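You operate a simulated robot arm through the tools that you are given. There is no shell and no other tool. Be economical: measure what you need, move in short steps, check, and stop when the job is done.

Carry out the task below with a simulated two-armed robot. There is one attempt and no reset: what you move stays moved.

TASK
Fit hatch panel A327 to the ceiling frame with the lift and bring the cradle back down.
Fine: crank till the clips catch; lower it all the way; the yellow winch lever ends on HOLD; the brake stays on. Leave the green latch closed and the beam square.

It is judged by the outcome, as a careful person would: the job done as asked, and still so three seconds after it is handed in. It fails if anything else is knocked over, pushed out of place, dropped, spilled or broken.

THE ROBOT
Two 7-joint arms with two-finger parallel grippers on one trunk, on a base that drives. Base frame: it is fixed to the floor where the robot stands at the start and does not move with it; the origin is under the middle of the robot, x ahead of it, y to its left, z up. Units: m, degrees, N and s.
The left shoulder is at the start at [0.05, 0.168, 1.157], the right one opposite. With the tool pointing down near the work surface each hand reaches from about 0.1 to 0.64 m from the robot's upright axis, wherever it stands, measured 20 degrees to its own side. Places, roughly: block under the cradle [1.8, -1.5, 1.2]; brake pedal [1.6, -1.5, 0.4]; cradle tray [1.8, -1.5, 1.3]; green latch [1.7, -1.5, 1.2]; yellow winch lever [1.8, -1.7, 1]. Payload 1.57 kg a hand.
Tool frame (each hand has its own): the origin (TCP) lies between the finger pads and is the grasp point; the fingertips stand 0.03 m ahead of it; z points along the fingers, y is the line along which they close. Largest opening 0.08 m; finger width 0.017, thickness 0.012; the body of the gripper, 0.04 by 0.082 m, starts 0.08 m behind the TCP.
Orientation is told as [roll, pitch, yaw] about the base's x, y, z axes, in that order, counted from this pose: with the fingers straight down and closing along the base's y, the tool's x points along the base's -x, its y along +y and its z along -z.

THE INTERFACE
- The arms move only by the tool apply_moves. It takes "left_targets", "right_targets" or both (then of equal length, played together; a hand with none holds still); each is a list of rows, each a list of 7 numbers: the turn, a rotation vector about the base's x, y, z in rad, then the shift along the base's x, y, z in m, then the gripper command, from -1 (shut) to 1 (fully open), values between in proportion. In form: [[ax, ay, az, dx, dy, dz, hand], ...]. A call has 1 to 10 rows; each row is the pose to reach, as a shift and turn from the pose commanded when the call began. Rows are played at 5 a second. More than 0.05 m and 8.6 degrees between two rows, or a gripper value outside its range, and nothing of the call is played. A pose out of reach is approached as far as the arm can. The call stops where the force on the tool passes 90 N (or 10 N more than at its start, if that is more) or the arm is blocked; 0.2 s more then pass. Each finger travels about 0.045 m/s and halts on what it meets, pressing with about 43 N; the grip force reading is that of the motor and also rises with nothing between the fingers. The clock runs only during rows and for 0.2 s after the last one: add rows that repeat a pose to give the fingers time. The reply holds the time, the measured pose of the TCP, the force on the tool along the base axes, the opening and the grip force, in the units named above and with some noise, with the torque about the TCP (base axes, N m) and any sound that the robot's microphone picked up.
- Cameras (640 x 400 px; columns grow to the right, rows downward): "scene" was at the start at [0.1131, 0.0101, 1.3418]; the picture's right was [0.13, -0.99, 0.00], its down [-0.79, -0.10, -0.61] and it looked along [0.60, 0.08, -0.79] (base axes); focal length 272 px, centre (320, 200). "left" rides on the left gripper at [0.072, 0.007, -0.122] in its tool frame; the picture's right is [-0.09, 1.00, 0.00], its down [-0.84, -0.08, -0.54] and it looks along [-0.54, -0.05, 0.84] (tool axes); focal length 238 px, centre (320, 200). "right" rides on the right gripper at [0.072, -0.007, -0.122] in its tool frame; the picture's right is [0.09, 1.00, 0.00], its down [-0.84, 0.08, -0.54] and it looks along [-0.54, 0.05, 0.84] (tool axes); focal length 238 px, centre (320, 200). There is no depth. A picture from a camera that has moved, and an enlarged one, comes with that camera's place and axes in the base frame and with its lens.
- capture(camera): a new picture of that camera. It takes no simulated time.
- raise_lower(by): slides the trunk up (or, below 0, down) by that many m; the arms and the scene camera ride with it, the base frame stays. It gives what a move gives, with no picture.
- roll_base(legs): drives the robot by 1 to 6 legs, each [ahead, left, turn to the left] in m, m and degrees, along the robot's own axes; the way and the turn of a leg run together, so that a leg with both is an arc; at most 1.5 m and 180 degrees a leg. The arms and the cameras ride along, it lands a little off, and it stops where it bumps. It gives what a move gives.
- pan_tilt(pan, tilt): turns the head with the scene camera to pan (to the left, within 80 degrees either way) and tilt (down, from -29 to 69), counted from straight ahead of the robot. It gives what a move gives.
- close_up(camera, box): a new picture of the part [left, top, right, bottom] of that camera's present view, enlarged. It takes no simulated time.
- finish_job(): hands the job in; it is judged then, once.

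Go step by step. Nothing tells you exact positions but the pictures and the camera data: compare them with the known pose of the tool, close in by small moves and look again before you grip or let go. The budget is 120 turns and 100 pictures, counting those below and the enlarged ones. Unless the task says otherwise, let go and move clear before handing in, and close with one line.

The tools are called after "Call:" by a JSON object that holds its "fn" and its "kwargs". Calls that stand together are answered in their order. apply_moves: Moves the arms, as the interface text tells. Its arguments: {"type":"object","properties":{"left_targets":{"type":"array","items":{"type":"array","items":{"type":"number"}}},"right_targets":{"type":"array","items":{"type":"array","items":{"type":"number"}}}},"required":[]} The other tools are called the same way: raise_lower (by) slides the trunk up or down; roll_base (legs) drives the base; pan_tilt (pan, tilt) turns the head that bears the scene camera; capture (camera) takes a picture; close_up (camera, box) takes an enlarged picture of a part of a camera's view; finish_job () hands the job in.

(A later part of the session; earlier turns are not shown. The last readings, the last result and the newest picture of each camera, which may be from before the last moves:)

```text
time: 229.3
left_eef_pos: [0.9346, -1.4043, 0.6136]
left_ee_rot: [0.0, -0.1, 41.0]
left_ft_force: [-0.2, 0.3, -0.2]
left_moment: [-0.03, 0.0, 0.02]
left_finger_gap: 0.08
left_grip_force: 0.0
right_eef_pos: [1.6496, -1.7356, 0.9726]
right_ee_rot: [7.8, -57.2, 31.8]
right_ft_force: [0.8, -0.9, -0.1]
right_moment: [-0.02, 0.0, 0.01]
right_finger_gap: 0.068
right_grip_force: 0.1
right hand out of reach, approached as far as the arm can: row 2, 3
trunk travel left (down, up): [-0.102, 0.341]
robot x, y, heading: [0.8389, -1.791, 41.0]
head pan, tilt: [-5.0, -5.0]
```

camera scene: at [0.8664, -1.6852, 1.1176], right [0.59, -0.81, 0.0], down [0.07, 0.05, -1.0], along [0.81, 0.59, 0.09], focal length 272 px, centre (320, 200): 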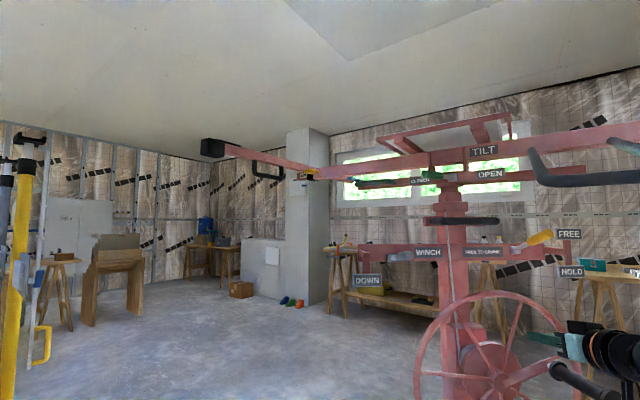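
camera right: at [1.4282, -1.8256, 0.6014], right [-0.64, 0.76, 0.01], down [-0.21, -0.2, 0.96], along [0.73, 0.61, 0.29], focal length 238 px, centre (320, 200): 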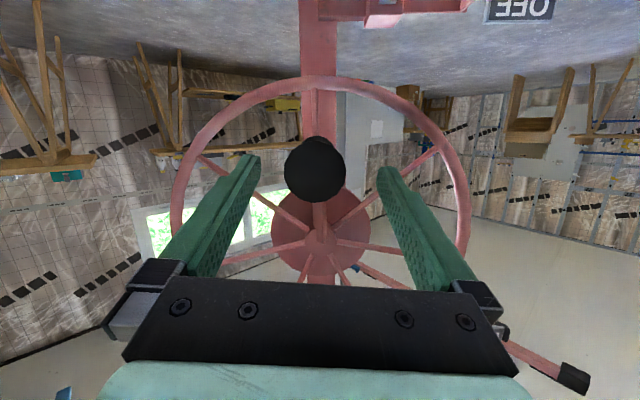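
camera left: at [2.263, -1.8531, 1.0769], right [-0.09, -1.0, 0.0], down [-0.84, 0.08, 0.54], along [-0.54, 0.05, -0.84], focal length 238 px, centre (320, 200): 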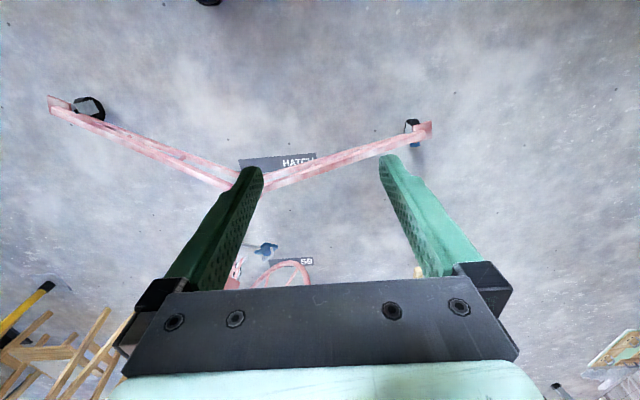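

No contact was made there. Now I'll move down in front of the handle and look.

Call:
{"fn": "apply_moves", "kwargs": {"right_targets": [[0, 0, 0, -0.03, -0.026, -0.02, 1], [0, 0, 0, -0.055, -0.052, -0.05, 1], [0, 0, 0, -0.075, -0.075, -0.085, 1], [0, 0, 0, -0.08, -0.095, -0.12, 1], [0, 0, 0, -0.08, -0.1, -0.145, 1]]}}

Call:
{"fn": "capture", "kwargs": {"camera": "right"}}

```text
time: 230.5
left_eef_pos: [0.9325, -1.4046, 0.6142]
left_ee_rot: [0.1, -0.1, 41.1]
left_ft_force: [0.6, 0.1, 0.6]
left_moment: [0.02, -0.01, 0.0]
left_finger_gap: 0.0802
left_grip_force: 0.0
right_eef_pos: [1.5711, -1.8354, 0.8301]
right_ee_rot: [7.9, -57.4, 31.8]
right_ft_force: [0.9, -0.8, 0.0]
right_moment: [-0.01, 0.0, -0.04]
right_finger_gap: 0.0803
right_grip_force: 0.0
trunk travel left (down, up): [-0.102, 0.341]
robot x, y, heading: [0.8404, -1.7908, 41.1]
head pan, tilt: [-5.0, -5.0]
```

```text
15 pictures are left
camera right: at [1.4635, -1.9286, 0.8329], right [-0.66, 0.75, 0.0], down [-0.01, 0.0, 1.0], along [0.75, 0.66, 0.01], focal length 238 px, centre (320, 200)
```

right: 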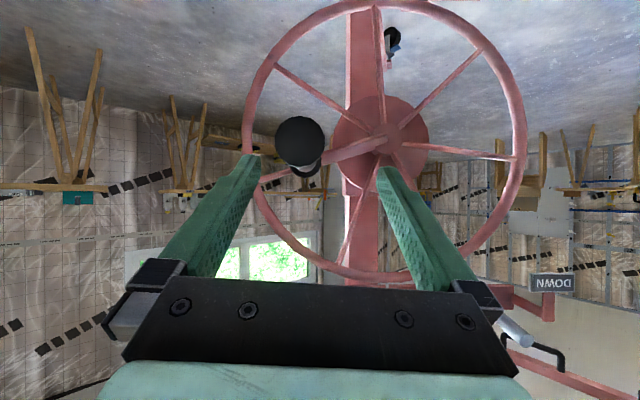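

This view fixes the geometry: crank radius 0.117, centre z 0.752, handle at about 109°. I'll grip it and crank over the top.

Call:
{"fn": "apply_moves", "kwargs": {"right_targets": [[0, 0, 0, 0.014, -0.003, -0.02, 1], [0, 0, 0, 0.035, 0.012, -0.04, 1], [0, 0, 0, 0.055, 0.027, -0.043, 1], [0, 0, 0, 0.073, 0.0427, -0.043, 1], [0, 0, 0, 0.073, 0.0427, -0.043, -1], [0, 0, 0, 0.073, 0.0427, -0.043, -1], [0, 0, 0, 0.073, 0.0427, -0.043, -1], [0, 0, 0, 0.073, 0.0427, -0.043, -1], [0, 0, 0, 0.073, 0.0427, -0.043, -1]]}}

Call:
{"fn": "apply_moves", "kwargs": {"right_targets": [[0, 0, 0, -0.0147, 0.0168, 0.0387, -1], [0, 0, 0, -0.0379, 0.0432, 0.0661, -1], [0, 0, 0, -0.0662, 0.0755, 0.0785, -1]]}}

```text
time: 232.5
left_eef_pos: [0.9357, -1.4038, 0.6152]
left_ee_rot: [0.0, 0.0, 41.1]
left_ft_force: [-1.2, 0.3, 0.3]
left_moment: [-0.02, 0.01, 0.0]
left_finger_gap: 0.08
left_grip_force: 0.0
right_eef_pos: [1.6455, -1.7955, 0.7871]
right_ee_rot: [7.8, -57.4, 31.3]
right_ft_force: [21.1, -8.7, 4.6]
right_moment: [-0.22, 0.25, 0.27]
right_finger_gap: 0.0409
right_grip_force: 38.4
trunk travel left (down, up): [-0.102, 0.341]
robot x, y, heading: [0.84, -1.7865, 41.1]
head pan, tilt: [-5.0, -5.0]
```

```text
time: 233.3
left_eef_pos: [0.9332, -1.4039, 0.6152]
left_ee_rot: [-0.2, -0.1, 41.1]
left_ft_force: [-0.6, -0.4, -0.4]
left_moment: [-0.01, -0.03, 0.0]
left_finger_gap: 0.0801
left_grip_force: 0.0
right_eef_pos: [1.5751, -1.7129, 0.8717]
right_ee_rot: [8.4, -57.9, 31.5]
right_ft_force: [13.9, -0.1, 18.7]
right_moment: [-0.49, 0.56, 0.59]
right_finger_gap: 0.0402
right_grip_force: 44.9
trunk travel left (down, up): [-0.102, 0.341]
robot x, y, heading: [0.8416, -1.7919, 41.1]
head pan, tilt: [-5.0, -5.0]
```

That worked without hitting a limit. I'll continue down the left side to nearly the bottom.

Call:
{"fn": "apply_moves", "kwargs": {"right_targets": [[0, 0, 0, -0.0293, 0.0334, -0.0047, -1], [0, 0, 0, -0.0552, 0.063, -0.0257, -1], [0, 0, 0, -0.0741, 0.0846, -0.0599, -1], [0, 0, 0, -0.0832, 0.095, -0.1023, -1], [0, 0, 0, -0.0812, 0.0926, -0.1469, -1], [0, 0, 0, -0.0683, 0.0779, -0.187, -1], [0, 0, 0, -0.0465, 0.053, -0.2169, -1], [0, 0, 0, -0.0188, 0.0214, -0.2322, -1]]}}

```text
time: 235.1
left_eef_pos: [0.9341, -1.4051, 0.6148]
left_ee_rot: [0.0, 0.1, 40.9]
left_ft_force: [0.8, -1.3, 0.5]
left_moment: [0.01, 0.01, -0.01]
left_finger_gap: 0.08
left_grip_force: 0.0
right_eef_pos: [1.5607, -1.7, 0.6311]
right_ee_rot: [7.4, -57.3, 31.7]
right_ft_force: [11.3, 11.0, 2.1]
right_moment: [0.27, -0.28, 0.1]
right_finger_gap: 0.0407
right_grip_force: 44.8
trunk travel left (down, up): [-0.102, 0.341]
robot x, y, heading: [0.845, -1.7906, 41.0]
head pan, tilt: [-5.0, -5.0]
```

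The full circle is within reach. I'll do one whole revolution in two calls, then check the cradle height.

Call:
{"fn": "apply_moves", "kwargs": {"right_targets": [[0, 0, 0, 0.032, -0.0365, 0.0026, -1], [0, 0, 0, 0.0606, -0.0691, 0.0247, -1], [0, 0, 0, 0.0807, -0.0921, 0.0625, -1], [0, 0, 0, 0.089, -0.1016, 0.1095, -1], [0, 0, 0, 0.084, -0.0959, 0.1575, -1], [0, 0, 0, 0.0666, -0.076, 0.1983, -1], [0, 0, 0, 0.0397, -0.0453, 0.2248, -1], [0, 0, 0, 0.008, -0.0092, 0.2324, -1]]}}

Call:
{"fn": "apply_moves", "kwargs": {"right_targets": [[0, 0, 0, -0.031, 0.0353, -0.0126, -1], [0, 0, 0, -0.0559, 0.0638, -0.0432, -1], [0, 0, 0, -0.0704, 0.0804, -0.0865, -1], [0, 0, 0, -0.0722, 0.0823, -0.1351, -1], [0, 0, 0, -0.0606, 0.0692, -0.1805, -1], [0, 0, 0, -0.038, 0.0433, -0.2149, -1], [0, 0, 0, -0.008, 0.0092, -0.2324, -1]]}}

Call:
{"fn": "capture", "kwargs": {"camera": "scene"}}

```text
time: 236.9
left_eef_pos: [0.9312, -1.4033, 0.6154]
left_ee_rot: [-0.1, -0.2, 41.1]
left_ft_force: [-1.3, -0.1, -0.8]
left_moment: [0.01, -0.02, -0.01]
left_finger_gap: 0.0799
left_grip_force: 0.2
right_eef_pos: [1.5615, -1.6991, 0.8732]
right_ee_rot: [8.5, -58.6, 32.0]
right_ft_force: [1.7, 4.1, 29.8]
right_moment: [-0.86, 1.08, 0.71]
right_finger_gap: 0.0398
right_grip_force: 45.2
right hand out of reach, approached as far as the arm can: row 4
trunk travel left (down, up): [-0.102, 0.341]
robot x, y, heading: [0.8384, -1.7909, 41.3]
head pan, tilt: [-5.0, -5.0]
```

```text
time: 238.5
left_eef_pos: [0.9354, -1.404, 0.6151]
left_ee_rot: [0.1, 0.0, 40.9]
left_ft_force: [-0.4, -1.1, -0.7]
left_moment: [0.0, -0.03, 0.01]
left_finger_gap: 0.0802
left_grip_force: 0.1
right_eef_pos: [1.5607, -1.7005, 0.6342]
right_ee_rot: [7.5, -57.3, 31.5]
right_ft_force: [14.7, 13.6, 3.8]
right_moment: [0.07, -0.08, -0.64]
right_finger_gap: 0.0405
right_grip_force: 44.8
trunk travel left (down, up): [-0.102, 0.341]
robot x, y, heading: [0.8392, -1.7923, 40.9]
head pan, tilt: [-5.0, -5.0]
```

```text
14 pictures are left
camera scene: at [0.9425, -1.711, 1.2076], right [0.59, -0.81, 0.0], down [0.07, 0.05, -1.0], along [0.81, 0.59, 0.09], focal length 272 px, centre (320, 200)
```

scene: 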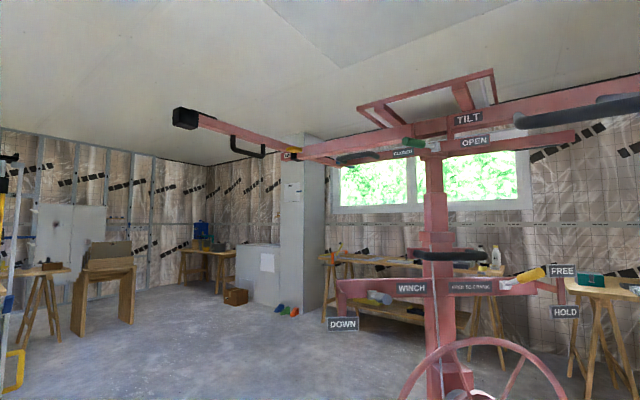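

The cradle has risen about 0.20 m over roughly two revolutions, and about nine more are needed. I'll do two revolutions per step.

Call:
{"fn": "apply_moves", "kwargs": {"right_targets": [[0, 0, 0, 0.032, -0.0365, 0.0026, -1], [0, 0, 0, 0.0606, -0.0691, 0.0247, -1], [0, 0, 0, 0.0807, -0.0921, 0.0625, -1], [0, 0, 0, 0.089, -0.1016, 0.1095, -1], [0, 0, 0, 0.084, -0.0959, 0.1575, -1], [0, 0, 0, 0.0666, -0.076, 0.1983, -1], [0, 0, 0, 0.0397, -0.0453, 0.2248, -1], [0, 0, 0, 0.008, -0.0092, 0.2324, -1]]}}

Call:
{"fn": "apply_moves", "kwargs": {"right_targets": [[0, 0, 0, -0.031, 0.0353, -0.0126, -1], [0, 0, 0, -0.0559, 0.0638, -0.0432, -1], [0, 0, 0, -0.0704, 0.0804, -0.0865, -1], [0, 0, 0, -0.0722, 0.0823, -0.1351, -1], [0, 0, 0, -0.0606, 0.0692, -0.1805, -1], [0, 0, 0, -0.038, 0.0433, -0.2149, -1], [0, 0, 0, -0.008, 0.0092, -0.2324, -1]]}}

Call:
{"fn": "apply_moves", "kwargs": {"right_targets": [[0, 0, 0, 0.032, -0.0365, 0.0026, -1], [0, 0, 0, 0.0606, -0.0691, 0.0247, -1], [0, 0, 0, 0.0807, -0.0921, 0.0625, -1], [0, 0, 0, 0.089, -0.1016, 0.1095, -1], [0, 0, 0, 0.084, -0.0959, 0.1575, -1], [0, 0, 0, 0.0666, -0.076, 0.1983, -1], [0, 0, 0, 0.0397, -0.0453, 0.2248, -1], [0, 0, 0, 0.008, -0.0092, 0.2324, -1]]}}

Call:
{"fn": "apply_moves", "kwargs": {"right_targets": [[0, 0, 0, -0.031, 0.0353, -0.0126, -1], [0, 0, 0, -0.0559, 0.0638, -0.0432, -1], [0, 0, 0, -0.0704, 0.0804, -0.0865, -1], [0, 0, 0, -0.0722, 0.0823, -0.1351, -1], [0, 0, 0, -0.0606, 0.0692, -0.1805, -1], [0, 0, 0, -0.038, 0.0433, -0.2149, -1], [0, 0, 0, -0.008, 0.0092, -0.2324, -1]]}}

```text
time: 240.3
left_eef_pos: [0.9323, -1.405, 0.6155]
left_ee_rot: [-0.2, -0.1, 41.2]
left_ft_force: [-0.8, -0.2, 0.5]
left_moment: [-0.05, -0.03, -0.02]
left_finger_gap: 0.0799
left_grip_force: 0.1
right_eef_pos: [1.5611, -1.7002, 0.8748]
right_ee_rot: [8.3, -58.3, 31.8]
right_ft_force: [-0.1, -3.8, 26.1]
right_moment: [-0.63, 0.7, 0.96]
right_finger_gap: 0.0387
right_grip_force: 44.0
right hand out of reach, approached as far as the arm can: row 4
trunk travel left (down, up): [-0.102, 0.341]
robot x, y, heading: [0.8412, -1.7901, 41.1]
head pan, tilt: [-5.0, -5.0]
```

```text
time: 241.9
left_eef_pos: [0.9348, -1.4045, 0.6162]
left_ee_rot: [0.0, 0.0, 40.9]
left_ft_force: [-0.7, -0.5, 0.6]
left_moment: [0.0, 0.01, -0.01]
left_finger_gap: 0.08
left_grip_force: 0.0
right_eef_pos: [1.5595, -1.6993, 0.6348]
right_ee_rot: [7.6, -57.5, 31.5]
right_ft_force: [16.4, 15.7, 6.8]
right_moment: [-0.2, 0.31, -0.74]
right_finger_gap: 0.0393
right_grip_force: 44.4
trunk travel left (down, up): [-0.102, 0.341]
robot x, y, heading: [0.8445, -1.7907, 41.0]
head pan, tilt: [-5.0, -5.0]
```

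```text
time: 243.7
left_eef_pos: [0.93, -1.4044, 0.6165]
left_ee_rot: [-0.3, -0.4, 41.1]
left_ft_force: [-0.1, 0.4, 0.0]
left_moment: [0.01, 0.01, 0.01]
left_finger_gap: 0.08
left_grip_force: 0.0
right_eef_pos: [1.5579, -1.6965, 0.8845]
right_ee_rot: [9.2, -59.0, 31.9]
right_ft_force: [-20.1, -10.1, 38.5]
right_moment: [0.06, 0.01, 1.09]
right_finger_gap: 0.029
right_grip_force: 38.5
right hand out of reach, approached as far as the arm can: row 4
trunk travel left (down, up): [-0.102, 0.341]
robot x, y, heading: [0.8398, -1.787, 40.8]
head pan, tilt: [-5.0, -5.0]
```

```text
time: 245.3
left_eef_pos: [0.9331, -1.4052, 0.6158]
left_ee_rot: [-0.2, -0.3, 40.9]
left_ft_force: [-0.7, -0.1, -0.2]
left_moment: [0.01, 0.04, 0.01]
left_finger_gap: 0.0799
left_grip_force: 0.1
right_eef_pos: [1.5614, -1.7004, 0.6377]
right_ee_rot: [7.8, -58.0, 31.3]
right_ft_force: [-9.0, -7.5, 30.4]
right_moment: [-0.4, -0.11, -1.27]
right_finger_gap: 0.037
right_grip_force: 43.1
trunk travel left (down, up): [-0.102, 0.341]
robot x, y, heading: [0.8437, -1.791, 40.8]
head pan, tilt: [-5.0, -5.0]
```

The grip is creeping slightly on the handle, so I'll re-seat it at the bottom before continuing.

Call:
{"fn": "apply_moves", "kwargs": {"right_targets": [[0, 0, 0, 0, 0, 0, 0.6], [0, 0, 0, 0, 0, 0, 1], [0, 0, 0, 0, 0, 0, 1], [0, 0, 0, 0.004, 0.003, -0.006, 1], [0, 0, 0, 0.004, 0.003, -0.006, -1], [0, 0, 0, 0.004, 0.003, -0.006, -1], [0, 0, 0, 0.004, 0.003, -0.006, -1], [0, 0, 0, 0.004, 0.003, -0.006, -1], [0, 0, 0, 0.004, 0.003, -0.006, -1]]}}

Call:
{"fn": "capture", "kwargs": {"camera": "right"}}

```text
time: 247.3
left_eef_pos: [0.935, -1.4041, 0.6138]
left_ee_rot: [0.1, -0.1, 41.0]
left_ft_force: [0.6, -0.8, -0.4]
left_moment: [0.03, 0.02, 0.0]
left_finger_gap: 0.08
left_grip_force: 0.1
right_eef_pos: [1.564, -1.6956, 0.6237]
right_ee_rot: [7.7, -57.3, 31.5]
right_ft_force: [12.7, -8.6, 0.5]
right_moment: [-0.05, 0.18, 0.28]
right_finger_gap: 0.042
right_grip_force: 39.2
trunk travel left (down, up): [-0.102, 0.341]
robot x, y, heading: [0.8425, -1.7915, 40.9]
head pan, tilt: [-5.0, -5.0]
```

```text
13 pictures are left
camera right: at [1.4573, -1.7881, 0.6281], right [-0.65, 0.76, -0.01], down [-0.01, 0.0, 1.0], along [0.76, 0.65, 0.01], focal length 238 px, centre (320, 200)
```

right: 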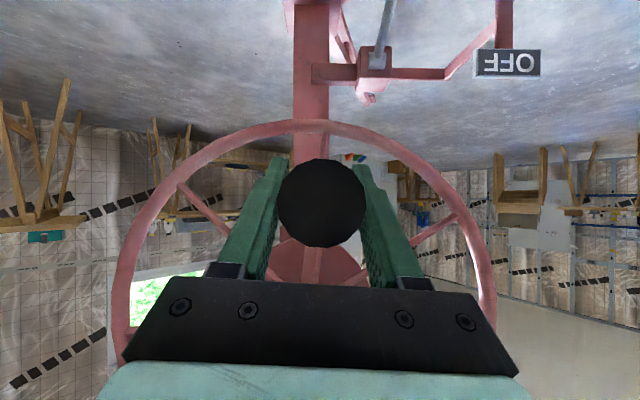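

The handle is well seated again. The true radius looks nearer 0.124, so I'll use that for the next two revolutions.

Call:
{"fn": "apply_moves", "kwargs": {"right_targets": [[0, 0, 0, 0.0318, -0.0362, 0.0036, -1], [0, 0, 0, 0.0602, -0.0687, 0.0254, -1], [0, 0, 0, 0.0811, -0.0925, 0.062, -1], [0, 0, 0, 0.0911, -0.1039, 0.108, -1], [0, 0, 0, 0.0887, -0.1012, 0.1562, -1], [0, 0, 0, 0.0743, -0.0848, 0.1994, -1], [0, 0, 0, 0.0502, -0.0573, 0.231, -1], [0, 0, 0, 0.0199, -0.0227, 0.2462, -1]]}}

Call:
{"fn": "apply_moves", "kwargs": {"right_targets": [[0, 0, 0, -0.0318, 0.0362, -0.0036, -1], [0, 0, 0, -0.0602, 0.0687, -0.0254, -1], [0, 0, 0, -0.0811, 0.0925, -0.062, -1], [0, 0, 0, -0.0911, 0.1039, -0.108, -1], [0, 0, 0, -0.0887, 0.1012, -0.1562, -1], [0, 0, 0, -0.0743, 0.0848, -0.1994, -1], [0, 0, 0, -0.0502, 0.0573, -0.231, -1], [0, 0, 0, -0.0199, 0.0227, -0.2462, -1]]}}

Call:
{"fn": "apply_moves", "kwargs": {"right_targets": [[0, 0, 0, 0.0318, -0.0362, 0.0036, -1], [0, 0, 0, 0.0602, -0.0687, 0.0254, -1], [0, 0, 0, 0.0811, -0.0925, 0.062, -1], [0, 0, 0, 0.0911, -0.1039, 0.108, -1], [0, 0, 0, 0.0887, -0.1012, 0.1562, -1], [0, 0, 0, 0.0743, -0.0848, 0.1994, -1], [0, 0, 0, 0.0502, -0.0573, 0.231, -1], [0, 0, 0, 0.0199, -0.0227, 0.2462, -1]]}}

Call:
{"fn": "apply_moves", "kwargs": {"right_targets": [[0, 0, 0, -0.0318, 0.0362, -0.0036, -1], [0, 0, 0, -0.0602, 0.0687, -0.0254, -1], [0, 0, 0, -0.0811, 0.0925, -0.062, -1], [0, 0, 0, -0.0911, 0.1039, -0.108, -1], [0, 0, 0, -0.0887, 0.1012, -0.1562, -1], [0, 0, 0, -0.0743, 0.0848, -0.1994, -1], [0, 0, 0, -0.0502, 0.0573, -0.231, -1], [0, 0, 0, -0.0199, 0.0227, -0.2462, -1]]}}

```text
time: 249.1
left_eef_pos: [0.9317, -1.4044, 0.6172]
left_ee_rot: [0.0, -0.3, 41.0]
left_ft_force: [-0.2, -0.4, -0.3]
left_moment: [-0.04, 0.0, 0.04]
left_finger_gap: 0.08
left_grip_force: 0.0
right_eef_pos: [1.5753, -1.7142, 0.8723]
right_ee_rot: [7.9, -57.2, 31.9]
right_ft_force: [-36.3, -26.8, -5.9]
right_moment: [0.22, -0.25, -0.38]
right_finger_gap: 0.0398
right_grip_force: 44.7
right hand out of reach, approached as far as the arm can: row 4, 5
trunk travel left (down, up): [-0.102, 0.341]
robot x, y, heading: [0.8403, -1.7894, 40.9]
head pan, tilt: [-5.0, -5.0]
```

```text
time: 250.9
left_eef_pos: [0.9329, -1.4059, 0.6152]
left_ee_rot: [-0.1, -0.4, 41.1]
left_ft_force: [0.3, 0.1, 0.1]
left_moment: [0.03, -0.01, 0.0]
left_finger_gap: 0.0799
left_grip_force: 0.0
right_eef_pos: [1.5626, -1.6943, 0.6353]
right_ee_rot: [7.9, -58.0, 31.6]
right_ft_force: [-21.4, -21.9, 34.3]
right_moment: [-0.13, 0.13, -0.33]
right_finger_gap: 0.0374
right_grip_force: 43.5
trunk travel left (down, up): [-0.102, 0.341]
robot x, y, heading: [0.839, -1.7938, 40.9]
head pan, tilt: [-5.0, -5.0]
```

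```text
time: 252.7
left_eef_pos: [0.9311, -1.4046, 0.6166]
left_ee_rot: [-0.2, -0.5, 41.0]
left_ft_force: [-0.4, 0.4, 0.4]
left_moment: [-0.04, -0.02, 0.04]
left_finger_gap: 0.08
left_grip_force: 0.0
right_eef_pos: [1.5761, -1.7133, 0.8859]
right_ee_rot: [8.7, -58.7, 31.4]
right_ft_force: [-32.6, -31.8, 24.9]
right_moment: [-0.25, 0.16, 0.46]
right_finger_gap: 0.0289
right_grip_force: 38.4
right hand out of reach, approached as far as the arm can: row 4, 5
trunk travel left (down, up): [-0.102, 0.341]
robot x, y, heading: [0.838, -1.7871, 41.3]
head pan, tilt: [-5.0, -5.0]
```

```text
time: 254.5
left_eef_pos: [0.9315, -1.4041, 0.6163]
left_ee_rot: [-0.1, -0.4, 41.0]
left_ft_force: [0.1, -0.6, 0.7]
left_moment: [0.01, 0.01, -0.03]
left_finger_gap: 0.0799
left_grip_force: 0.1
right_eef_pos: [1.5643, -1.6891, 0.6371]
right_ee_rot: [8.4, -58.5, 31.2]
right_ft_force: [-8.8, -16.8, 37.1]
right_moment: [-0.48, 0.65, 0.88]
right_finger_gap: 0.0316
right_grip_force: 40.0
trunk travel left (down, up): [-0.102, 0.341]
robot x, y, heading: [0.843, -1.792, 41.1]
head pan, tilt: [-5.0, -5.0]
```

Radius 0.117 was right after all; the last grip was just seated differently. I'll re-seat deeper on the handle and run two more revolutions at 0.117.

Call:
{"fn": "apply_moves", "kwargs": {"right_targets": [[0, 0, 0, 0, 0, 0.004, 0.6], [0, 0, 0, 0, 0, 0.004, 1], [0, 0, 0, 0, 0, 0.004, 1], [0, 0, 0, -0.001, -0.004, 0.004, 1], [0, 0, 0, -0.001, -0.004, 0.004, -1], [0, 0, 0, -0.001, -0.004, 0.004, -1], [0, 0, 0, -0.001, -0.004, 0.004, -1], [0, 0, 0, -0.001, -0.004, 0.004, -1], [0, 0, 0, -0.001, -0.004, 0.004, -1]]}}

Call:
{"fn": "apply_moves", "kwargs": {"right_targets": [[0, 0, 0, 0.032, -0.0365, 0.0026, -1], [0, 0, 0, 0.0606, -0.0691, 0.0247, -1], [0, 0, 0, 0.0807, -0.0921, 0.0625, -1], [0, 0, 0, 0.089, -0.1016, 0.1095, -1], [0, 0, 0, 0.084, -0.0959, 0.1575, -1], [0, 0, 0, 0.0666, -0.076, 0.1983, -1], [0, 0, 0, 0.0397, -0.0453, 0.2248, -1], [0, 0, 0, 0.008, -0.0092, 0.2324, -1]]}}

Call:
{"fn": "apply_moves", "kwargs": {"right_targets": [[0, 0, 0, -0.031, 0.0353, -0.0126, -1], [0, 0, 0, -0.0559, 0.0638, -0.0432, -1], [0, 0, 0, -0.0704, 0.0804, -0.0865, -1], [0, 0, 0, -0.0722, 0.0823, -0.1351, -1], [0, 0, 0, -0.0606, 0.0692, -0.1805, -1], [0, 0, 0, -0.038, 0.0433, -0.2149, -1], [0, 0, 0, -0.008, 0.0092, -0.2324, -1]]}}

Call:
{"fn": "apply_moves", "kwargs": {"right_targets": [[0, 0, 0, 0.032, -0.0365, 0.0026, -1], [0, 0, 0, 0.0606, -0.0691, 0.0247, -1], [0, 0, 0, 0.0807, -0.0921, 0.0625, -1], [0, 0, 0, 0.089, -0.1016, 0.1095, -1], [0, 0, 0, 0.084, -0.0959, 0.1575, -1], [0, 0, 0, 0.0666, -0.076, 0.1983, -1], [0, 0, 0, 0.0397, -0.0453, 0.2248, -1], [0, 0, 0, 0.008, -0.0092, 0.2324, -1]]}}

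Call:
{"fn": "apply_moves", "kwargs": {"right_targets": [[0, 0, 0, -0.031, 0.0353, -0.0126, -1], [0, 0, 0, -0.0559, 0.0638, -0.0432, -1], [0, 0, 0, -0.0704, 0.0804, -0.0865, -1], [0, 0, 0, -0.0722, 0.0823, -0.1351, -1], [0, 0, 0, -0.0606, 0.0692, -0.1805, -1], [0, 0, 0, -0.038, 0.0433, -0.2149, -1], [0, 0, 0, -0.008, 0.0092, -0.2324, -1]]}}

Call:
{"fn": "capture", "kwargs": {"camera": "scene"}}

```text
time: 256.5
left_eef_pos: [0.9335, -1.4044, 0.6143]
left_ee_rot: [-0.1, -0.1, 41.0]
left_ft_force: [0.1, 0.2, 0.1]
left_moment: [0.0, 0.01, 0.02]
left_finger_gap: 0.0799
left_grip_force: 0.2
right_eef_pos: [1.5597, -1.6936, 0.6311]
right_ee_rot: [8.1, -57.4, 31.8]
right_ft_force: [-11.2, 10.9, 0.8]
right_moment: [0.16, -0.18, 0.45]
right_finger_gap: 0.0412
right_grip_force: 39.0
trunk travel left (down, up): [-0.102, 0.341]
robot x, y, heading: [0.8436, -1.7879, 41.0]
head pan, tilt: [-5.0, -5.0]
```

```text
time: 258.3
left_eef_pos: [0.9322, -1.4046, 0.6157]
left_ee_rot: [-0.2, -0.2, 40.9]
left_ft_force: [-0.3, 0.7, -0.5]
left_moment: [-0.02, 0.03, 0.02]
left_finger_gap: 0.08
left_grip_force: 0.0
right_eef_pos: [1.5652, -1.7002, 0.8724]
right_ee_rot: [8.2, -58.2, 31.8]
right_ft_force: [-6.4, -6.0, 24.4]
right_moment: [-0.75, 0.87, 0.63]
right_finger_gap: 0.0401
right_grip_force: 44.8
right hand out of reach, approached as far as the arm can: row 4
trunk travel left (down, up): [-0.102, 0.341]
robot x, y, heading: [0.8384, -1.7889, 41.0]
head pan, tilt: [-5.0, -5.0]
```

```text
time: 259.9
left_eef_pos: [0.9343, -1.4055, 0.6157]
left_ee_rot: [0.0, 0.0, 40.7]
left_ft_force: [-0.3, -0.1, 0.2]
left_moment: [-0.02, -0.01, -0.02]
left_finger_gap: 0.0801
left_grip_force: 0.1
right_eef_pos: [1.5641, -1.7, 0.632]
right_ee_rot: [7.4, -57.5, 31.6]
right_ft_force: [23.6, 18.4, 3.6]
right_moment: [-0.05, 0.03, -0.29]
right_finger_gap: 0.0401
right_grip_force: 45.2
trunk travel left (down, up): [-0.102, 0.341]
robot x, y, heading: [0.8414, -1.7928, 41.0]
head pan, tilt: [-5.0, -5.0]
```

```text
time: 261.7
left_eef_pos: [0.9296, -1.404, 0.616]
left_ee_rot: [-0.3, -0.3, 41.2]
left_ft_force: [-0.5, 0.1, -0.8]
left_moment: [-0.03, -0.01, -0.01]
left_finger_gap: 0.08
left_grip_force: 0.1
right_eef_pos: [1.5587, -1.6971, 0.8777]
right_ee_rot: [9.2, -59.0, 31.8]
right_ft_force: [-13.1, -3.2, 40.7]
right_moment: [-0.82, 1.03, 0.17]
right_finger_gap: 0.035
right_grip_force: 42.0
right hand out of reach, approached as far as the arm can: row 4
trunk travel left (down, up): [-0.102, 0.341]
robot x, y, heading: [0.8408, -1.7876, 41.3]
head pan, tilt: [-5.0, -5.0]
```

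```text
time: 263.3
left_eef_pos: [0.9335, -1.4054, 0.6157]
left_ee_rot: [0.0, -0.3, 40.9]
left_ft_force: [0.3, -0.2, -0.4]
left_moment: [0.01, -0.01, -0.02]
left_finger_gap: 0.0797
left_grip_force: 0.0
right_eef_pos: [1.5643, -1.7006, 0.6365]
right_ee_rot: [7.5, -57.8, 31.5]
right_ft_force: [-15.5, -12.0, 25.1]
right_moment: [-0.11, 0.2, -0.57]
right_finger_gap: 0.0378
right_grip_force: 43.6
trunk travel left (down, up): [-0.102, 0.341]
robot x, y, heading: [0.8403, -1.7914, 41.0]
head pan, tilt: [-5.0, -5.0]
```

```text
12 pictures are left
camera scene: at [0.9382, -1.7127, 1.2085], right [0.59, -0.81, 0.0], down [0.07, 0.05, -1.0], along [0.81, 0.58, 0.09], focal length 272 px, centre (320, 200)
```

scene: 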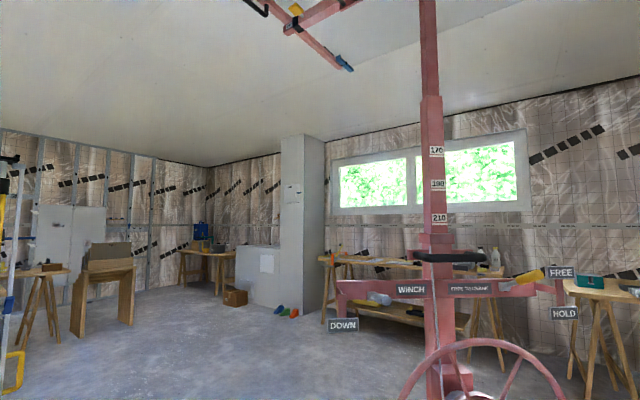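

The mast scale shows about 2.1 m. I'll re-seat and continue for two more revolutions, watching for a click or a jump in force.

Call:
{"fn": "apply_moves", "kwargs": {"right_targets": [[0, 0, 0, 0, 0, 0, 0.6], [0, 0, 0, 0, 0, 0, 1], [0, 0, 0, 0, 0, 0, 1], [0, 0, 0, -0.001, 0, -0.001, 1], [0, 0, 0, -0.001, 0, -0.001, -1], [0, 0, 0, -0.001, 0, -0.001, -1], [0, 0, 0, -0.001, 0, -0.001, -1], [0, 0, 0, -0.001, 0, -0.001, -1], [0, 0, 0, -0.001, 0, -0.001, -1]]}}

Call:
{"fn": "apply_moves", "kwargs": {"right_targets": [[0, 0, 0, 0.032, -0.0365, 0.0026, -1], [0, 0, 0, 0.0606, -0.0691, 0.0247, -1], [0, 0, 0, 0.0807, -0.0921, 0.0625, -1], [0, 0, 0, 0.089, -0.1016, 0.1095, -1], [0, 0, 0, 0.084, -0.0959, 0.1575, -1], [0, 0, 0, 0.0666, -0.076, 0.1983, -1], [0, 0, 0, 0.0397, -0.0453, 0.2248, -1], [0, 0, 0, 0.008, -0.0092, 0.2324, -1]]}}

Call:
{"fn": "apply_moves", "kwargs": {"right_targets": [[0, 0, 0, -0.031, 0.0353, -0.0126, -1], [0, 0, 0, -0.0559, 0.0638, -0.0432, -1], [0, 0, 0, -0.0704, 0.0804, -0.0865, -1], [0, 0, 0, -0.0722, 0.0823, -0.1351, -1], [0, 0, 0, -0.0606, 0.0692, -0.1805, -1], [0, 0, 0, -0.038, 0.0433, -0.2149, -1], [0, 0, 0, -0.008, 0.0092, -0.2324, -1]]}}

Call:
{"fn": "apply_moves", "kwargs": {"right_targets": [[0, 0, 0, 0.032, -0.0365, 0.0026, -1], [0, 0, 0, 0.0606, -0.0691, 0.0247, -1], [0, 0, 0, 0.0807, -0.0921, 0.0625, -1], [0, 0, 0, 0.089, -0.1016, 0.1095, -1], [0, 0, 0, 0.084, -0.0959, 0.1575, -1], [0, 0, 0, 0.0666, -0.076, 0.1983, -1], [0, 0, 0, 0.0397, -0.0453, 0.2248, -1], [0, 0, 0, 0.008, -0.0092, 0.2324, -1]]}}

Call:
{"fn": "apply_moves", "kwargs": {"right_targets": [[0, 0, 0, -0.031, 0.0353, -0.0126, -1], [0, 0, 0, -0.0559, 0.0638, -0.0432, -1], [0, 0, 0, -0.0704, 0.0804, -0.0865, -1], [0, 0, 0, -0.0722, 0.0823, -0.1351, -1], [0, 0, 0, -0.0606, 0.0692, -0.1805, -1], [0, 0, 0, -0.038, 0.0433, -0.2149, -1], [0, 0, 0, -0.008, 0.0092, -0.2324, -1]]}}

Call:
{"fn": "pan_tilt", "kwargs": {"pan": -12, "tilt": -29}}

Call:
{"fn": "capture", "kwargs": {"camera": "scene"}}

```text
time: 265.3
left_eef_pos: [0.9344, -1.4055, 0.6152]
left_ee_rot: [-0.1, -0.1, 41.0]
left_ft_force: [-0.5, 0.3, 0.5]
left_moment: [-0.07, 0.0, -0.01]
left_finger_gap: 0.0799
left_grip_force: 0.1
right_eef_pos: [1.5627, -1.7007, 0.629]
right_ee_rot: [7.4, -57.3, 31.6]
right_ft_force: [17.5, -13.6, 1.3]
right_moment: [-0.11, 0.22, 0.44]
right_finger_gap: 0.0416
right_grip_force: 38.8
trunk travel left (down, up): [-0.102, 0.341]
robot x, y, heading: [0.8425, -1.7884, 40.8]
head pan, tilt: [-5.0, -5.0]
```

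```text
time: 267.1
left_eef_pos: [0.9314, -1.4047, 0.6162]
left_ee_rot: [-0.2, -0.4, 40.9]
left_ft_force: [-0.2, -0.3, -0.3]
left_moment: [0.0, -0.01, 0.01]
left_finger_gap: 0.0799
left_grip_force: 0.0
right_eef_pos: [1.565, -1.6993, 0.8721]
right_ee_rot: [8.5, -58.3, 31.9]
right_ft_force: [-15.7, -7.1, 21.4]
right_moment: [-0.59, 0.72, 0.42]
right_finger_gap: 0.04
right_grip_force: 44.2
right hand out of reach, approached as far as the arm can: row 4, 5
trunk travel left (down, up): [-0.102, 0.341]
robot x, y, heading: [0.8394, -1.7893, 40.8]
head pan, tilt: [-5.0, -5.0]
```

```text
time: 268.7
left_eef_pos: [0.9345, -1.4039, 0.6137]
left_ee_rot: [0.0, 0.0, 40.8]
left_ft_force: [0.0, 0.4, -0.5]
left_moment: [0.01, -0.02, 0.04]
left_finger_gap: 0.0799
left_grip_force: 0.0
right_eef_pos: [1.5651, -1.7011, 0.6315]
right_ee_rot: [7.6, -57.5, 31.3]
right_ft_force: [20.2, 17.0, 5.9]
right_moment: [-0.12, 0.19, -0.39]
right_finger_gap: 0.0406
right_grip_force: 45.0
trunk travel left (down, up): [-0.102, 0.341]
robot x, y, heading: [0.8423, -1.7873, 40.9]
head pan, tilt: [-5.0, -5.0]
```

```text
time: 270.5
left_eef_pos: [0.9309, -1.4055, 0.617]
left_ee_rot: [-0.2, -0.4, 41.0]
left_ft_force: [-0.4, 0.5, -1.2]
left_moment: [-0.01, -0.06, -0.02]
left_finger_gap: 0.0798
left_grip_force: 0.1
right_eef_pos: [1.5642, -1.6996, 0.8717]
right_ee_rot: [8.6, -58.5, 31.8]
right_ft_force: [-9.0, -1.5, 31.6]
right_moment: [-0.7, 1.23, 0.9]
right_finger_gap: 0.0396
right_grip_force: 45.1
right hand out of reach, approached as far as the arm can: row 4
trunk travel left (down, up): [-0.102, 0.341]
robot x, y, heading: [0.8446, -1.7903, 40.9]
head pan, tilt: [-5.0, -5.0]
```

```text
time: 272.1
left_eef_pos: [0.9357, -1.4058, 0.616]
left_ee_rot: [0.0, -0.1, 40.9]
left_ft_force: [0.2, -0.8, 0.1]
left_moment: [0.05, -0.02, -0.01]
left_finger_gap: 0.0798
left_grip_force: 0.0
right_eef_pos: [1.5689, -1.7056, 0.6311]
right_ee_rot: [7.1, -57.3, 31.7]
right_ft_force: [12.0, 3.4, 7.6]
right_moment: [-0.08, 0.14, 0.41]
right_finger_gap: 0.0404
right_grip_force: 45.2
trunk travel left (down, up): [-0.102, 0.341]
robot x, y, heading: [0.8442, -1.7914, 41.4]
head pan, tilt: [-5.0, -5.0]
```

```text
time: 273.0
left_eef_pos: [0.9341, -1.4039, 0.6156]
left_ee_rot: [0.1, -0.1, 41.0]
left_ft_force: [0.9, -0.4, -0.5]
left_moment: [-0.02, 0.03, 0.0]
left_finger_gap: 0.0802
left_grip_force: 0.0
right_eef_pos: [1.5677, -1.7056, 0.6308]
right_ee_rot: [7.2, -57.4, 31.5]
right_ft_force: [20.2, -16.9, 11.5]
right_moment: [-0.29, 0.28, 0.49]
right_finger_gap: 0.0402
right_grip_force: 45.4
trunk travel left (down, up): [-0.102, 0.341]
robot x, y, heading: [0.8424, -1.786, 41.0]
head pan, tilt: [-12.0, -28.6]
```

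```text
11 pictures are left
camera scene: at [0.9296, -1.7311, 1.2401], right [0.49, -0.87, 0.0], down [0.42, 0.23, -0.88], along [0.77, 0.43, 0.48], focal length 272 px, centre (320, 200)
```

scene: 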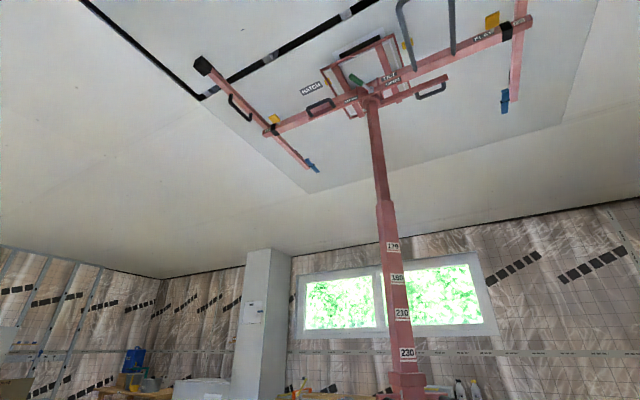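

The cradle is close under the hatch, roughly 0.15 m to go. I'll do another revolution, watching for clip clicks.

Call:
{"fn": "apply_moves", "kwargs": {"right_targets": [[0, 0, 0, 0.032, -0.0365, 0.0026, -1], [0, 0, 0, 0.0606, -0.0691, 0.0247, -1], [0, 0, 0, 0.0807, -0.0921, 0.0625, -1], [0, 0, 0, 0.089, -0.1016, 0.1095, -1], [0, 0, 0, 0.084, -0.0959, 0.1575, -1], [0, 0, 0, 0.0666, -0.076, 0.1983, -1], [0, 0, 0, 0.0397, -0.0453, 0.2248, -1], [0, 0, 0, 0.008, -0.0092, 0.2324, -1]]}}

Call:
{"fn": "apply_moves", "kwargs": {"right_targets": [[0, 0, 0, -0.031, 0.0353, -0.0126, -1], [0, 0, 0, -0.0559, 0.0638, -0.0432, -1], [0, 0, 0, -0.0704, 0.0804, -0.0865, -1], [0, 0, 0, -0.0722, 0.0823, -0.1351, -1], [0, 0, 0, -0.0606, 0.0692, -0.1805, -1], [0, 0, 0, -0.038, 0.0433, -0.2149, -1], [0, 0, 0, -0.008, 0.0092, -0.2324, -1]]}}

Call:
{"fn": "close_up", "kwargs": {"camera": "scene", "box": [180, 0, 560, 230]}}

```text
time: 274.8
left_eef_pos: [0.9313, -1.4033, 0.6154]
left_ee_rot: [-0.2, -0.3, 41.1]
left_ft_force: [-0.4, 0.4, -0.6]
left_moment: [0.0, -0.02, 0.0]
left_finger_gap: 0.0799
left_grip_force: 0.0
right_eef_pos: [1.5621, -1.6977, 0.873]
right_ee_rot: [8.9, -58.7, 31.8]
right_ft_force: [5.5, 10.3, 32.2]
right_moment: [-0.75, 0.96, 0.56]
right_finger_gap: 0.0397
right_grip_force: 44.6
right hand out of reach, approached as far as the arm can: row 4
trunk travel left (down, up): [-0.102, 0.341]
robot x, y, heading: [0.8425, -1.7871, 41.1]
head pan, tilt: [-12.0, -28.6]
```

```text
time: 276.4
left_eef_pos: [0.9346, -1.4045, 0.6152]
left_ee_rot: [-0.1, -0.2, 41.0]
left_ft_force: [0.4, 0.6, 0.7]
left_moment: [-0.02, -0.01, 0.01]
left_finger_gap: 0.0799
left_grip_force: 0.1
right_eef_pos: [1.5632, -1.701, 0.6332]
right_ee_rot: [7.4, -57.5, 31.4]
right_ft_force: [0.6, 1.8, 13.0]
right_moment: [0.16, -0.17, -0.5]
right_finger_gap: 0.0406
right_grip_force: 45.2
trunk travel left (down, up): [-0.102, 0.341]
robot x, y, heading: [0.843, -1.7889, 40.9]
head pan, tilt: [-12.0, -28.6]
```

```text
1.68 times, centred on (370, 115) of scene
camera zoom: at [0.9282, -1.7308, 1.2404], right [0.48, -0.87, 0.0], down [0.42, 0.23, -0.88], along [0.77, 0.43, 0.48], focal length 458 px, centre (236, 343)
```

zoom: 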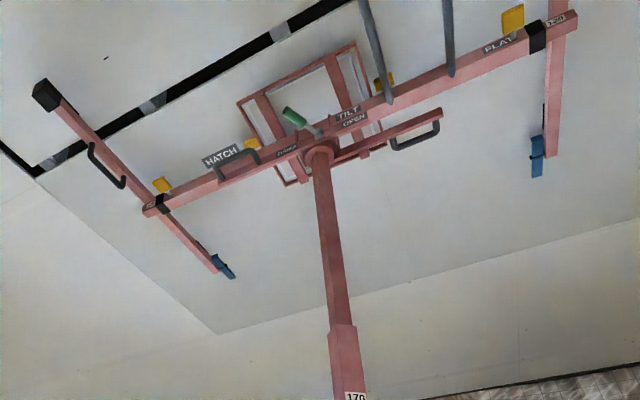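

The tray is now just a few centimetres below the frame. I'll go on in smaller strokes and watch for sound and force.

Call:
{"fn": "apply_moves", "kwargs": {"right_targets": [[0, 0, 0, 0.032, -0.0365, 0.0026, -1], [0, 0, 0, 0.0606, -0.0691, 0.0247, -1], [0, 0, 0, 0.0807, -0.0921, 0.0625, -1], [0, 0, 0, 0.089, -0.1016, 0.1095, -1]]}}

Call:
{"fn": "apply_moves", "kwargs": {"right_targets": [[0, 0, 0, -0.005, 0.0057, 0.048, -1], [0, 0, 0, -0.0224, 0.0256, 0.0888, -1], [0, 0, 0, -0.0493, 0.0563, 0.1153, -1], [0, 0, 0, -0.081, 0.0924, 0.1229, -1]]}}

```text
time: 277.4
left_eef_pos: [0.9344, -1.4033, 0.6154]
left_ee_rot: [0.0, 0.0, 40.9]
left_ft_force: [0.1, -0.7, -0.6]
left_moment: [-0.01, 0.03, -0.02]
left_finger_gap: 0.08
left_grip_force: 0.2
right_eef_pos: [1.6457, -1.7978, 0.7318]
right_ee_rot: [7.8, -58.0, 30.9]
right_ft_force: [9.0, 4.5, 4.9]
right_moment: [0.2, -0.28, -0.43]
right_finger_gap: 0.0396
right_grip_force: 44.9
right hand out of reach, approached as far as the arm can: row 4
trunk travel left (down, up): [-0.102, 0.341]
robot x, y, heading: [0.8429, -1.791, 41.2]
head pan, tilt: [-12.0, -28.6]
```

```text
time: 278.2
left_eef_pos: [0.936, -1.4046, 0.6149]
left_ee_rot: [-0.1, -0.1, 40.8]
left_ft_force: [0.6, -0.2, 0.9]
left_moment: [-0.01, 0.01, 0.0]
left_finger_gap: 0.08
left_grip_force: 0.2
right_eef_pos: [1.6099, -1.7667, 0.8637]
right_ee_rot: [5.1, -60.0, 30.5]
right_ft_force: [0.7, -7.0, 6.2]
right_moment: [-0.81, 0.79, 1.46]
right_finger_gap: 0.0301
right_grip_force: 39.2
trunk travel left (down, up): [-0.102, 0.341]
robot x, y, heading: [0.8394, -1.7936, 41.1]
head pan, tilt: [-12.0, -28.6]
stopped in row 4 (right hand): the force on the tool passed its limit (the readings are from after the stop); the commanded pose is now the measured one
```

The crank stiffened near 150°. I'll look at the clips.

Call:
{"fn": "close_up", "kwargs": {"camera": "scene", "box": [290, 20, 430, 120]}}

```text
4.00 times, centred on (360, 70) of scene
camera zoom: at [0.9296, -1.7313, 1.24], right [0.48, -0.88, 0.0], down [0.42, 0.23, -0.88], along [0.77, 0.42, 0.48], focal length 1087 px, centre (160, 720)
```

zoom: 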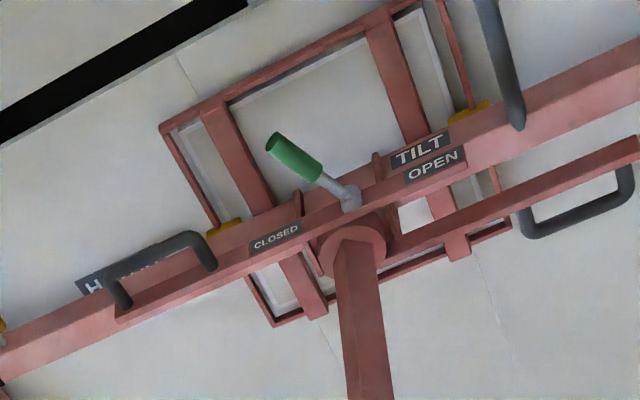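

The tray is up against the ceiling between the clips, but I've heard no click. I'll look at the handle and re-seat the grip for a firmer push.

Call:
{"fn": "apply_moves", "kwargs": {"right_targets": [[0, 0, 0, 0, 0, 0, 0.5], [0, 0, 0, 0, 0, 0, 1], [0, 0, 0, 0, 0, 0, 1]]}}

Call:
{"fn": "capture", "kwargs": {"camera": "right"}}

```text
time: 279.1
left_eef_pos: [0.9354, -1.4051, 0.615]
left_ee_rot: [-0.1, -0.2, 40.7]
left_ft_force: [0.7, -0.1, -0.6]
left_moment: [-0.03, 0.01, -0.03]
left_finger_gap: 0.08
left_grip_force: 0.0
right_eef_pos: [1.6101, -1.7644, 0.8626]
right_ee_rot: [5.6, -59.8, 30.3]
right_ft_force: [-0.1, 0.7, 0.7]
right_moment: [0.02, 0.02, 0.0]
right_finger_gap: 0.0799
right_grip_force: 0.1
trunk travel left (down, up): [-0.102, 0.341]
robot x, y, heading: [0.8407, -1.791, 40.8]
head pan, tilt: [-12.0, -28.6]
```

```text
8 pictures are left
camera right: at [1.498, -1.8516, 0.8604], right [-0.61, 0.79, -0.03], down [-0.06, -0.01, 1.0], along [0.79, 0.61, 0.05], focal length 238 px, centre (320, 200)
```

right: 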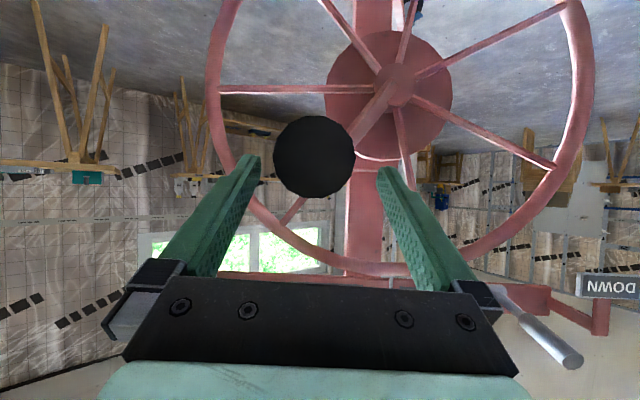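

The handle sits at about 142°. I'll re-seat on it squarely and push on in fine steps.

Call:
{"fn": "apply_moves", "kwargs": {"right_targets": [[0, 0, 0, 0, 0.001, -0.01, 1], [0, 0, 0, 0, 0.002, -0.022, 1], [0, 0, 0, 0, 0.002, -0.022, -1], [0, 0, 0, 0, 0.002, -0.022, -1], [0, 0, 0, 0, 0.002, -0.022, -1], [0, 0, 0, 0, 0.002, -0.022, -1], [0, 0, 0, 0, 0.002, -0.022, -1]]}}

Call:
{"fn": "apply_moves", "kwargs": {"right_targets": [[0, 0, 0, -0.0113, 0.0129, 0.0111, -1], [0, 0, 0, -0.0236, 0.0269, 0.0191, -1], [0, 0, 0, -0.0367, 0.0419, 0.0237, -1], [0, 0, 0, -0.0501, 0.0572, 0.0247, -1]]}}

```text
time: 280.6
left_eef_pos: [0.9365, -1.4064, 0.6158]
left_ee_rot: [0.1, 0.0, 40.8]
left_ft_force: [-0.6, -0.2, -0.2]
left_moment: [0.0, 0.0, 0.01]
left_finger_gap: 0.0799
left_grip_force: 0.1
right_eef_pos: [1.6144, -1.7678, 0.8388]
right_ee_rot: [5.5, -59.8, 29.9]
right_ft_force: [19.3, -12.9, 1.2]
right_moment: [-0.03, 0.24, 0.64]
right_finger_gap: 0.0419
right_grip_force: 39.1
trunk travel left (down, up): [-0.102, 0.341]
robot x, y, heading: [0.8397, -1.7883, 40.7]
head pan, tilt: [-12.0, -28.6]
```

```text
time: 281.2
left_eef_pos: [0.9388, -1.4046, 0.6131]
left_ee_rot: [0.1, 0.2, 40.7]
left_ft_force: [0.6, -0.1, 0.6]
left_moment: [-0.01, 0.01, 0.01]
left_finger_gap: 0.0801
left_grip_force: 0.1
right_eef_pos: [1.6132, -1.7693, 0.8451]
right_ee_rot: [2.1, -58.5, 29.1]
right_ft_force: [36.9, 6.9, -16.5]
right_moment: [-0.4, 0.39, -0.01]
right_finger_gap: 0.0418
right_grip_force: 45.4
trunk travel left (down, up): [-0.102, 0.341]
robot x, y, heading: [0.8409, -1.791, 41.0]
head pan, tilt: [-12.0, -28.6]
stopped in row 2 (right hand): the force on the tool passed its limit (the readings are from after the stop); the commanded pose is now the measured one
```

The crank is at a hard stop, so the panel is fully up. I'll back the crank off a little and see whether the panel stays in the clips.

Call:
{"fn": "apply_moves", "kwargs": {"right_targets": [[0, 0, 0, 0.0206, -0.0235, -0.0403, -1], [0, 0, 0, 0.0295, -0.0336, -0.087, -1], [0, 0, 0, 0.025, -0.0285, -0.1352, -1], [0, 0, 0, 0.008, -0.0092, -0.1765, -1], [0, 0, 0, -0.0186, 0.0212, -0.2037, -1], [0, 0, 0, -0.0501, 0.0572, -0.2121, -1]]}}

Call:
{"fn": "close_up", "kwargs": {"camera": "scene", "box": [280, 20, 440, 130]}}

```text
refused: row 1 steps farther than a row can; nothing moved
```

```text
3.64 times, centred on (360, 75) of scene
camera zoom: at [0.9371, -1.73, 1.2393], right [0.48, -0.88, 0.0], down [0.42, 0.23, -0.88], along [0.77, 0.42, 0.47], focal length 989 px, centre (174, 654)
```

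zoom: 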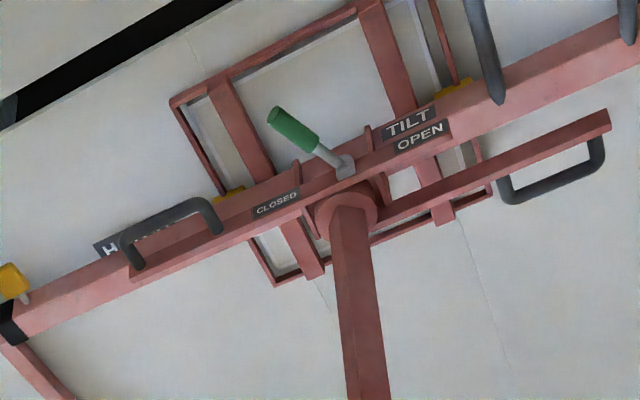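

Call:
{"fn": "apply_moves", "kwargs": {"right_targets": [[0, 0, 0, 0.0179, -0.0205, -0.0332, -1], [0, 0, 0, 0.0279, -0.0319, -0.0719, -1], [0, 0, 0, 0.0289, -0.033, -0.1125, -1], [0, 0, 0, 0.0206, -0.0235, -0.1511, -1], [0, 0, 0, 0.0042, -0.0047, -0.1831, -1], [0, 0, 0, -0.0186, 0.0212, -0.2047, -1], [0, 0, 0, -0.0447, 0.0511, -0.2131, -1]]}}

```text
time: 282.9
left_eef_pos: [0.9384, -1.406, 0.6151]
left_ee_rot: [0.0, -0.1, 40.8]
left_ft_force: [0.3, -0.3, 0.0]
left_moment: [-0.01, -0.03, -0.02]
left_finger_gap: 0.0801
left_grip_force: 0.1
right_eef_pos: [1.5631, -1.7155, 0.6388]
right_ee_rot: [2.6, -59.3, 29.0]
right_ft_force: [-0.2, -0.6, -0.1]
right_moment: [0.0, 0.03, 0.03]
right_finger_gap: 0.0
right_grip_force: 21.3
trunk travel left (down, up): [-0.102, 0.341]
robot x, y, heading: [0.8422, -1.7911, 40.9]
head pan, tilt: [-12.0, -28.6]
```

The crank won't turn backwards because the ratchet holds, so the grey DOWN lever must be the way to lower. I'll withdraw the hand and bring it up by that lever.

Call:
{"fn": "apply_moves", "kwargs": {"right_targets": [[0, 0, 0, -0.034, -0.03, 0.0, -1], [0, 0, 0, -0.068, -0.06, 0.0, -1], [0, 0, 0, -0.1, -0.088, 0.01, -1], [0, 0, 0, -0.11, -0.097, 0.055, -1], [0, 0, 0, -0.115, -0.095, 0.1, -1], [0, 0, 0, -0.125, -0.082, 0.145, -1], [0, 0, 0, -0.14, -0.065, 0.185, -1], [0, 0, 0, -0.155, -0.045, 0.225, -1], [0, 0, 0, -0.17, -0.025, 0.265, -1], [0, 0, 0, -0.185, -0.005, 0.3, -1]]}}

Call:
{"fn": "apply_moves", "kwargs": {"right_targets": [[0, 0, 0, -0.01, 0.012, 0.04, -1], [0, 0, 0, -0.015, 0.02, 0.08, -1], [0, 0, 0, -0.015, 0.02, 0.1, -1]]}}

Call:
{"fn": "capture", "kwargs": {"camera": "right"}}

```text
time: 285.1
left_eef_pos: [0.9376, -1.4055, 0.6154]
left_ee_rot: [0.0, -0.2, 40.6]
left_ft_force: [0.5, -0.6, -0.3]
left_moment: [0.02, 0.02, -0.03]
left_finger_gap: 0.08
left_grip_force: 0.1
right_eef_pos: [1.3751, -1.7213, 0.9411]
right_ee_rot: [2.8, -59.1, 29.1]
right_ft_force: [-0.5, 0.2, -0.8]
right_moment: [0.02, 0.03, 0.02]
right_finger_gap: 0.0001
right_grip_force: 21.4
trunk travel left (down, up): [-0.102, 0.341]
robot x, y, heading: [0.8396, -1.7879, 40.6]
head pan, tilt: [-12.0, -28.6]
```

```text
time: 285.9
left_eef_pos: [0.9374, -1.4062, 0.6148]
left_ee_rot: [0.0, -0.2, 40.7]
left_ft_force: [-0.3, -0.3, 0.2]
left_moment: [-0.03, -0.01, 0.04]
left_finger_gap: 0.0799
left_grip_force: 0.0
right_eef_pos: [1.3615, -1.7019, 1.0401]
right_ee_rot: [2.5, -59.2, 29.3]
right_ft_force: [0.3, 0.4, 0.4]
right_moment: [0.07, 0.0, -0.02]
right_finger_gap: 0.0
right_grip_force: 21.4
trunk travel left (down, up): [-0.102, 0.341]
robot x, y, heading: [0.8403, -1.7928, 40.7]
head pan, tilt: [-12.0, -28.6]
```

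```text
6 pictures are left
camera right: at [1.2438, -1.7819, 1.0409], right [-0.56, 0.83, -0.06], down [-0.06, 0.03, 1.0], along [0.83, 0.56, 0.03], focal length 238 px, centre (320, 200)
```

right: 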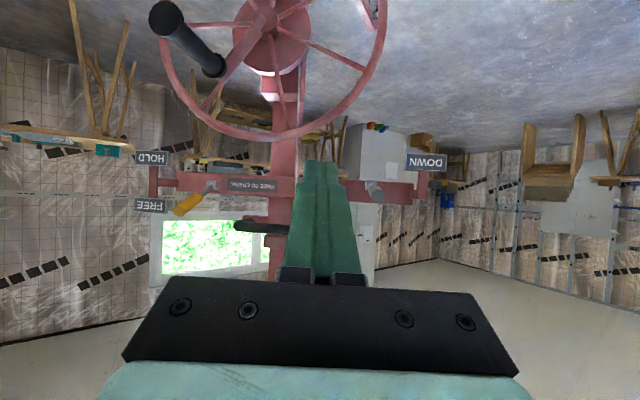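

From here I can see the grey lever tip near [1.55, -1.45, 1.04], with the DOWN mark below it. I'll come over it with closed fingers and press down gently.

Call:
{"fn": "apply_moves", "kwargs": {"right_targets": [[0, 0, 0, 0, 0, 0.03, -1], [0, 0, 0, 0.0, 0.02, 0.06, -1], [0, 0, 0, 0.025, 0.06, 0.06, -1], [0, 0, 0, 0.055, 0.098, 0.06, -1], [0, 0, 0, 0.085, 0.134, 0.06, -1], [0, 0, 0, 0.115, 0.17, 0.06, -1], [0, 0, 0, 0.143, 0.206, 0.06, -1], [0, 0, 0, 0.1695, 0.2389, 0.06, -1]]}}

Call:
{"fn": "apply_moves", "kwargs": {"right_targets": [[0, 0, 0, 0, 0, -0.01, -1], [0, 0, 0, 0, 0, -0.025, -1], [0, 0, 0, 0, 0, -0.04, -1], [0, 0, 0, 0, 0, -0.055, -1]]}}

```text
time: 287.6
left_eef_pos: [0.9392, -1.4049, 0.6136]
left_ee_rot: [0.0, 0.0, 40.5]
left_ft_force: [0.8, 0.0, 0.2]
left_moment: [-0.02, 0.01, 0.02]
left_finger_gap: 0.08
left_grip_force: 0.0
right_eef_pos: [1.5264, -1.5558, 1.0606]
right_ee_rot: [2.7, -59.0, 29.1]
right_ft_force: [0.6, -0.3, -0.3]
right_moment: [0.05, 0.0, 0.04]
right_finger_gap: 0.0001
right_grip_force: 21.4
right hand out of reach, approached as far as the arm can: row 6, 7, 8
trunk travel left (down, up): [-0.102, 0.341]
robot x, y, heading: [0.8449, -1.7898, 40.4]
head pan, tilt: [-12.0, -28.6]
```

```text
time: 288.6
left_eef_pos: [0.9382, -1.4056, 0.6153]
left_ee_rot: [0.0, -0.2, 40.7]
left_ft_force: [0.4, 0.7, -0.7]
left_moment: [0.01, -0.01, 0.03]
left_finger_gap: 0.0799
left_grip_force: 0.1
right_eef_pos: [1.5276, -1.556, 1.0083]
right_ee_rot: [2.6, -59.2, 29.1]
right_ft_force: [-0.3, 0.0, 0.4]
right_moment: [-0.03, 0.0, 0.02]
right_finger_gap: 0.0
right_grip_force: 21.6
trunk travel left (down, up): [-0.102, 0.341]
robot x, y, heading: [0.8396, -1.7895, 40.6]
head pan, tilt: [-12.0, -28.6]
```

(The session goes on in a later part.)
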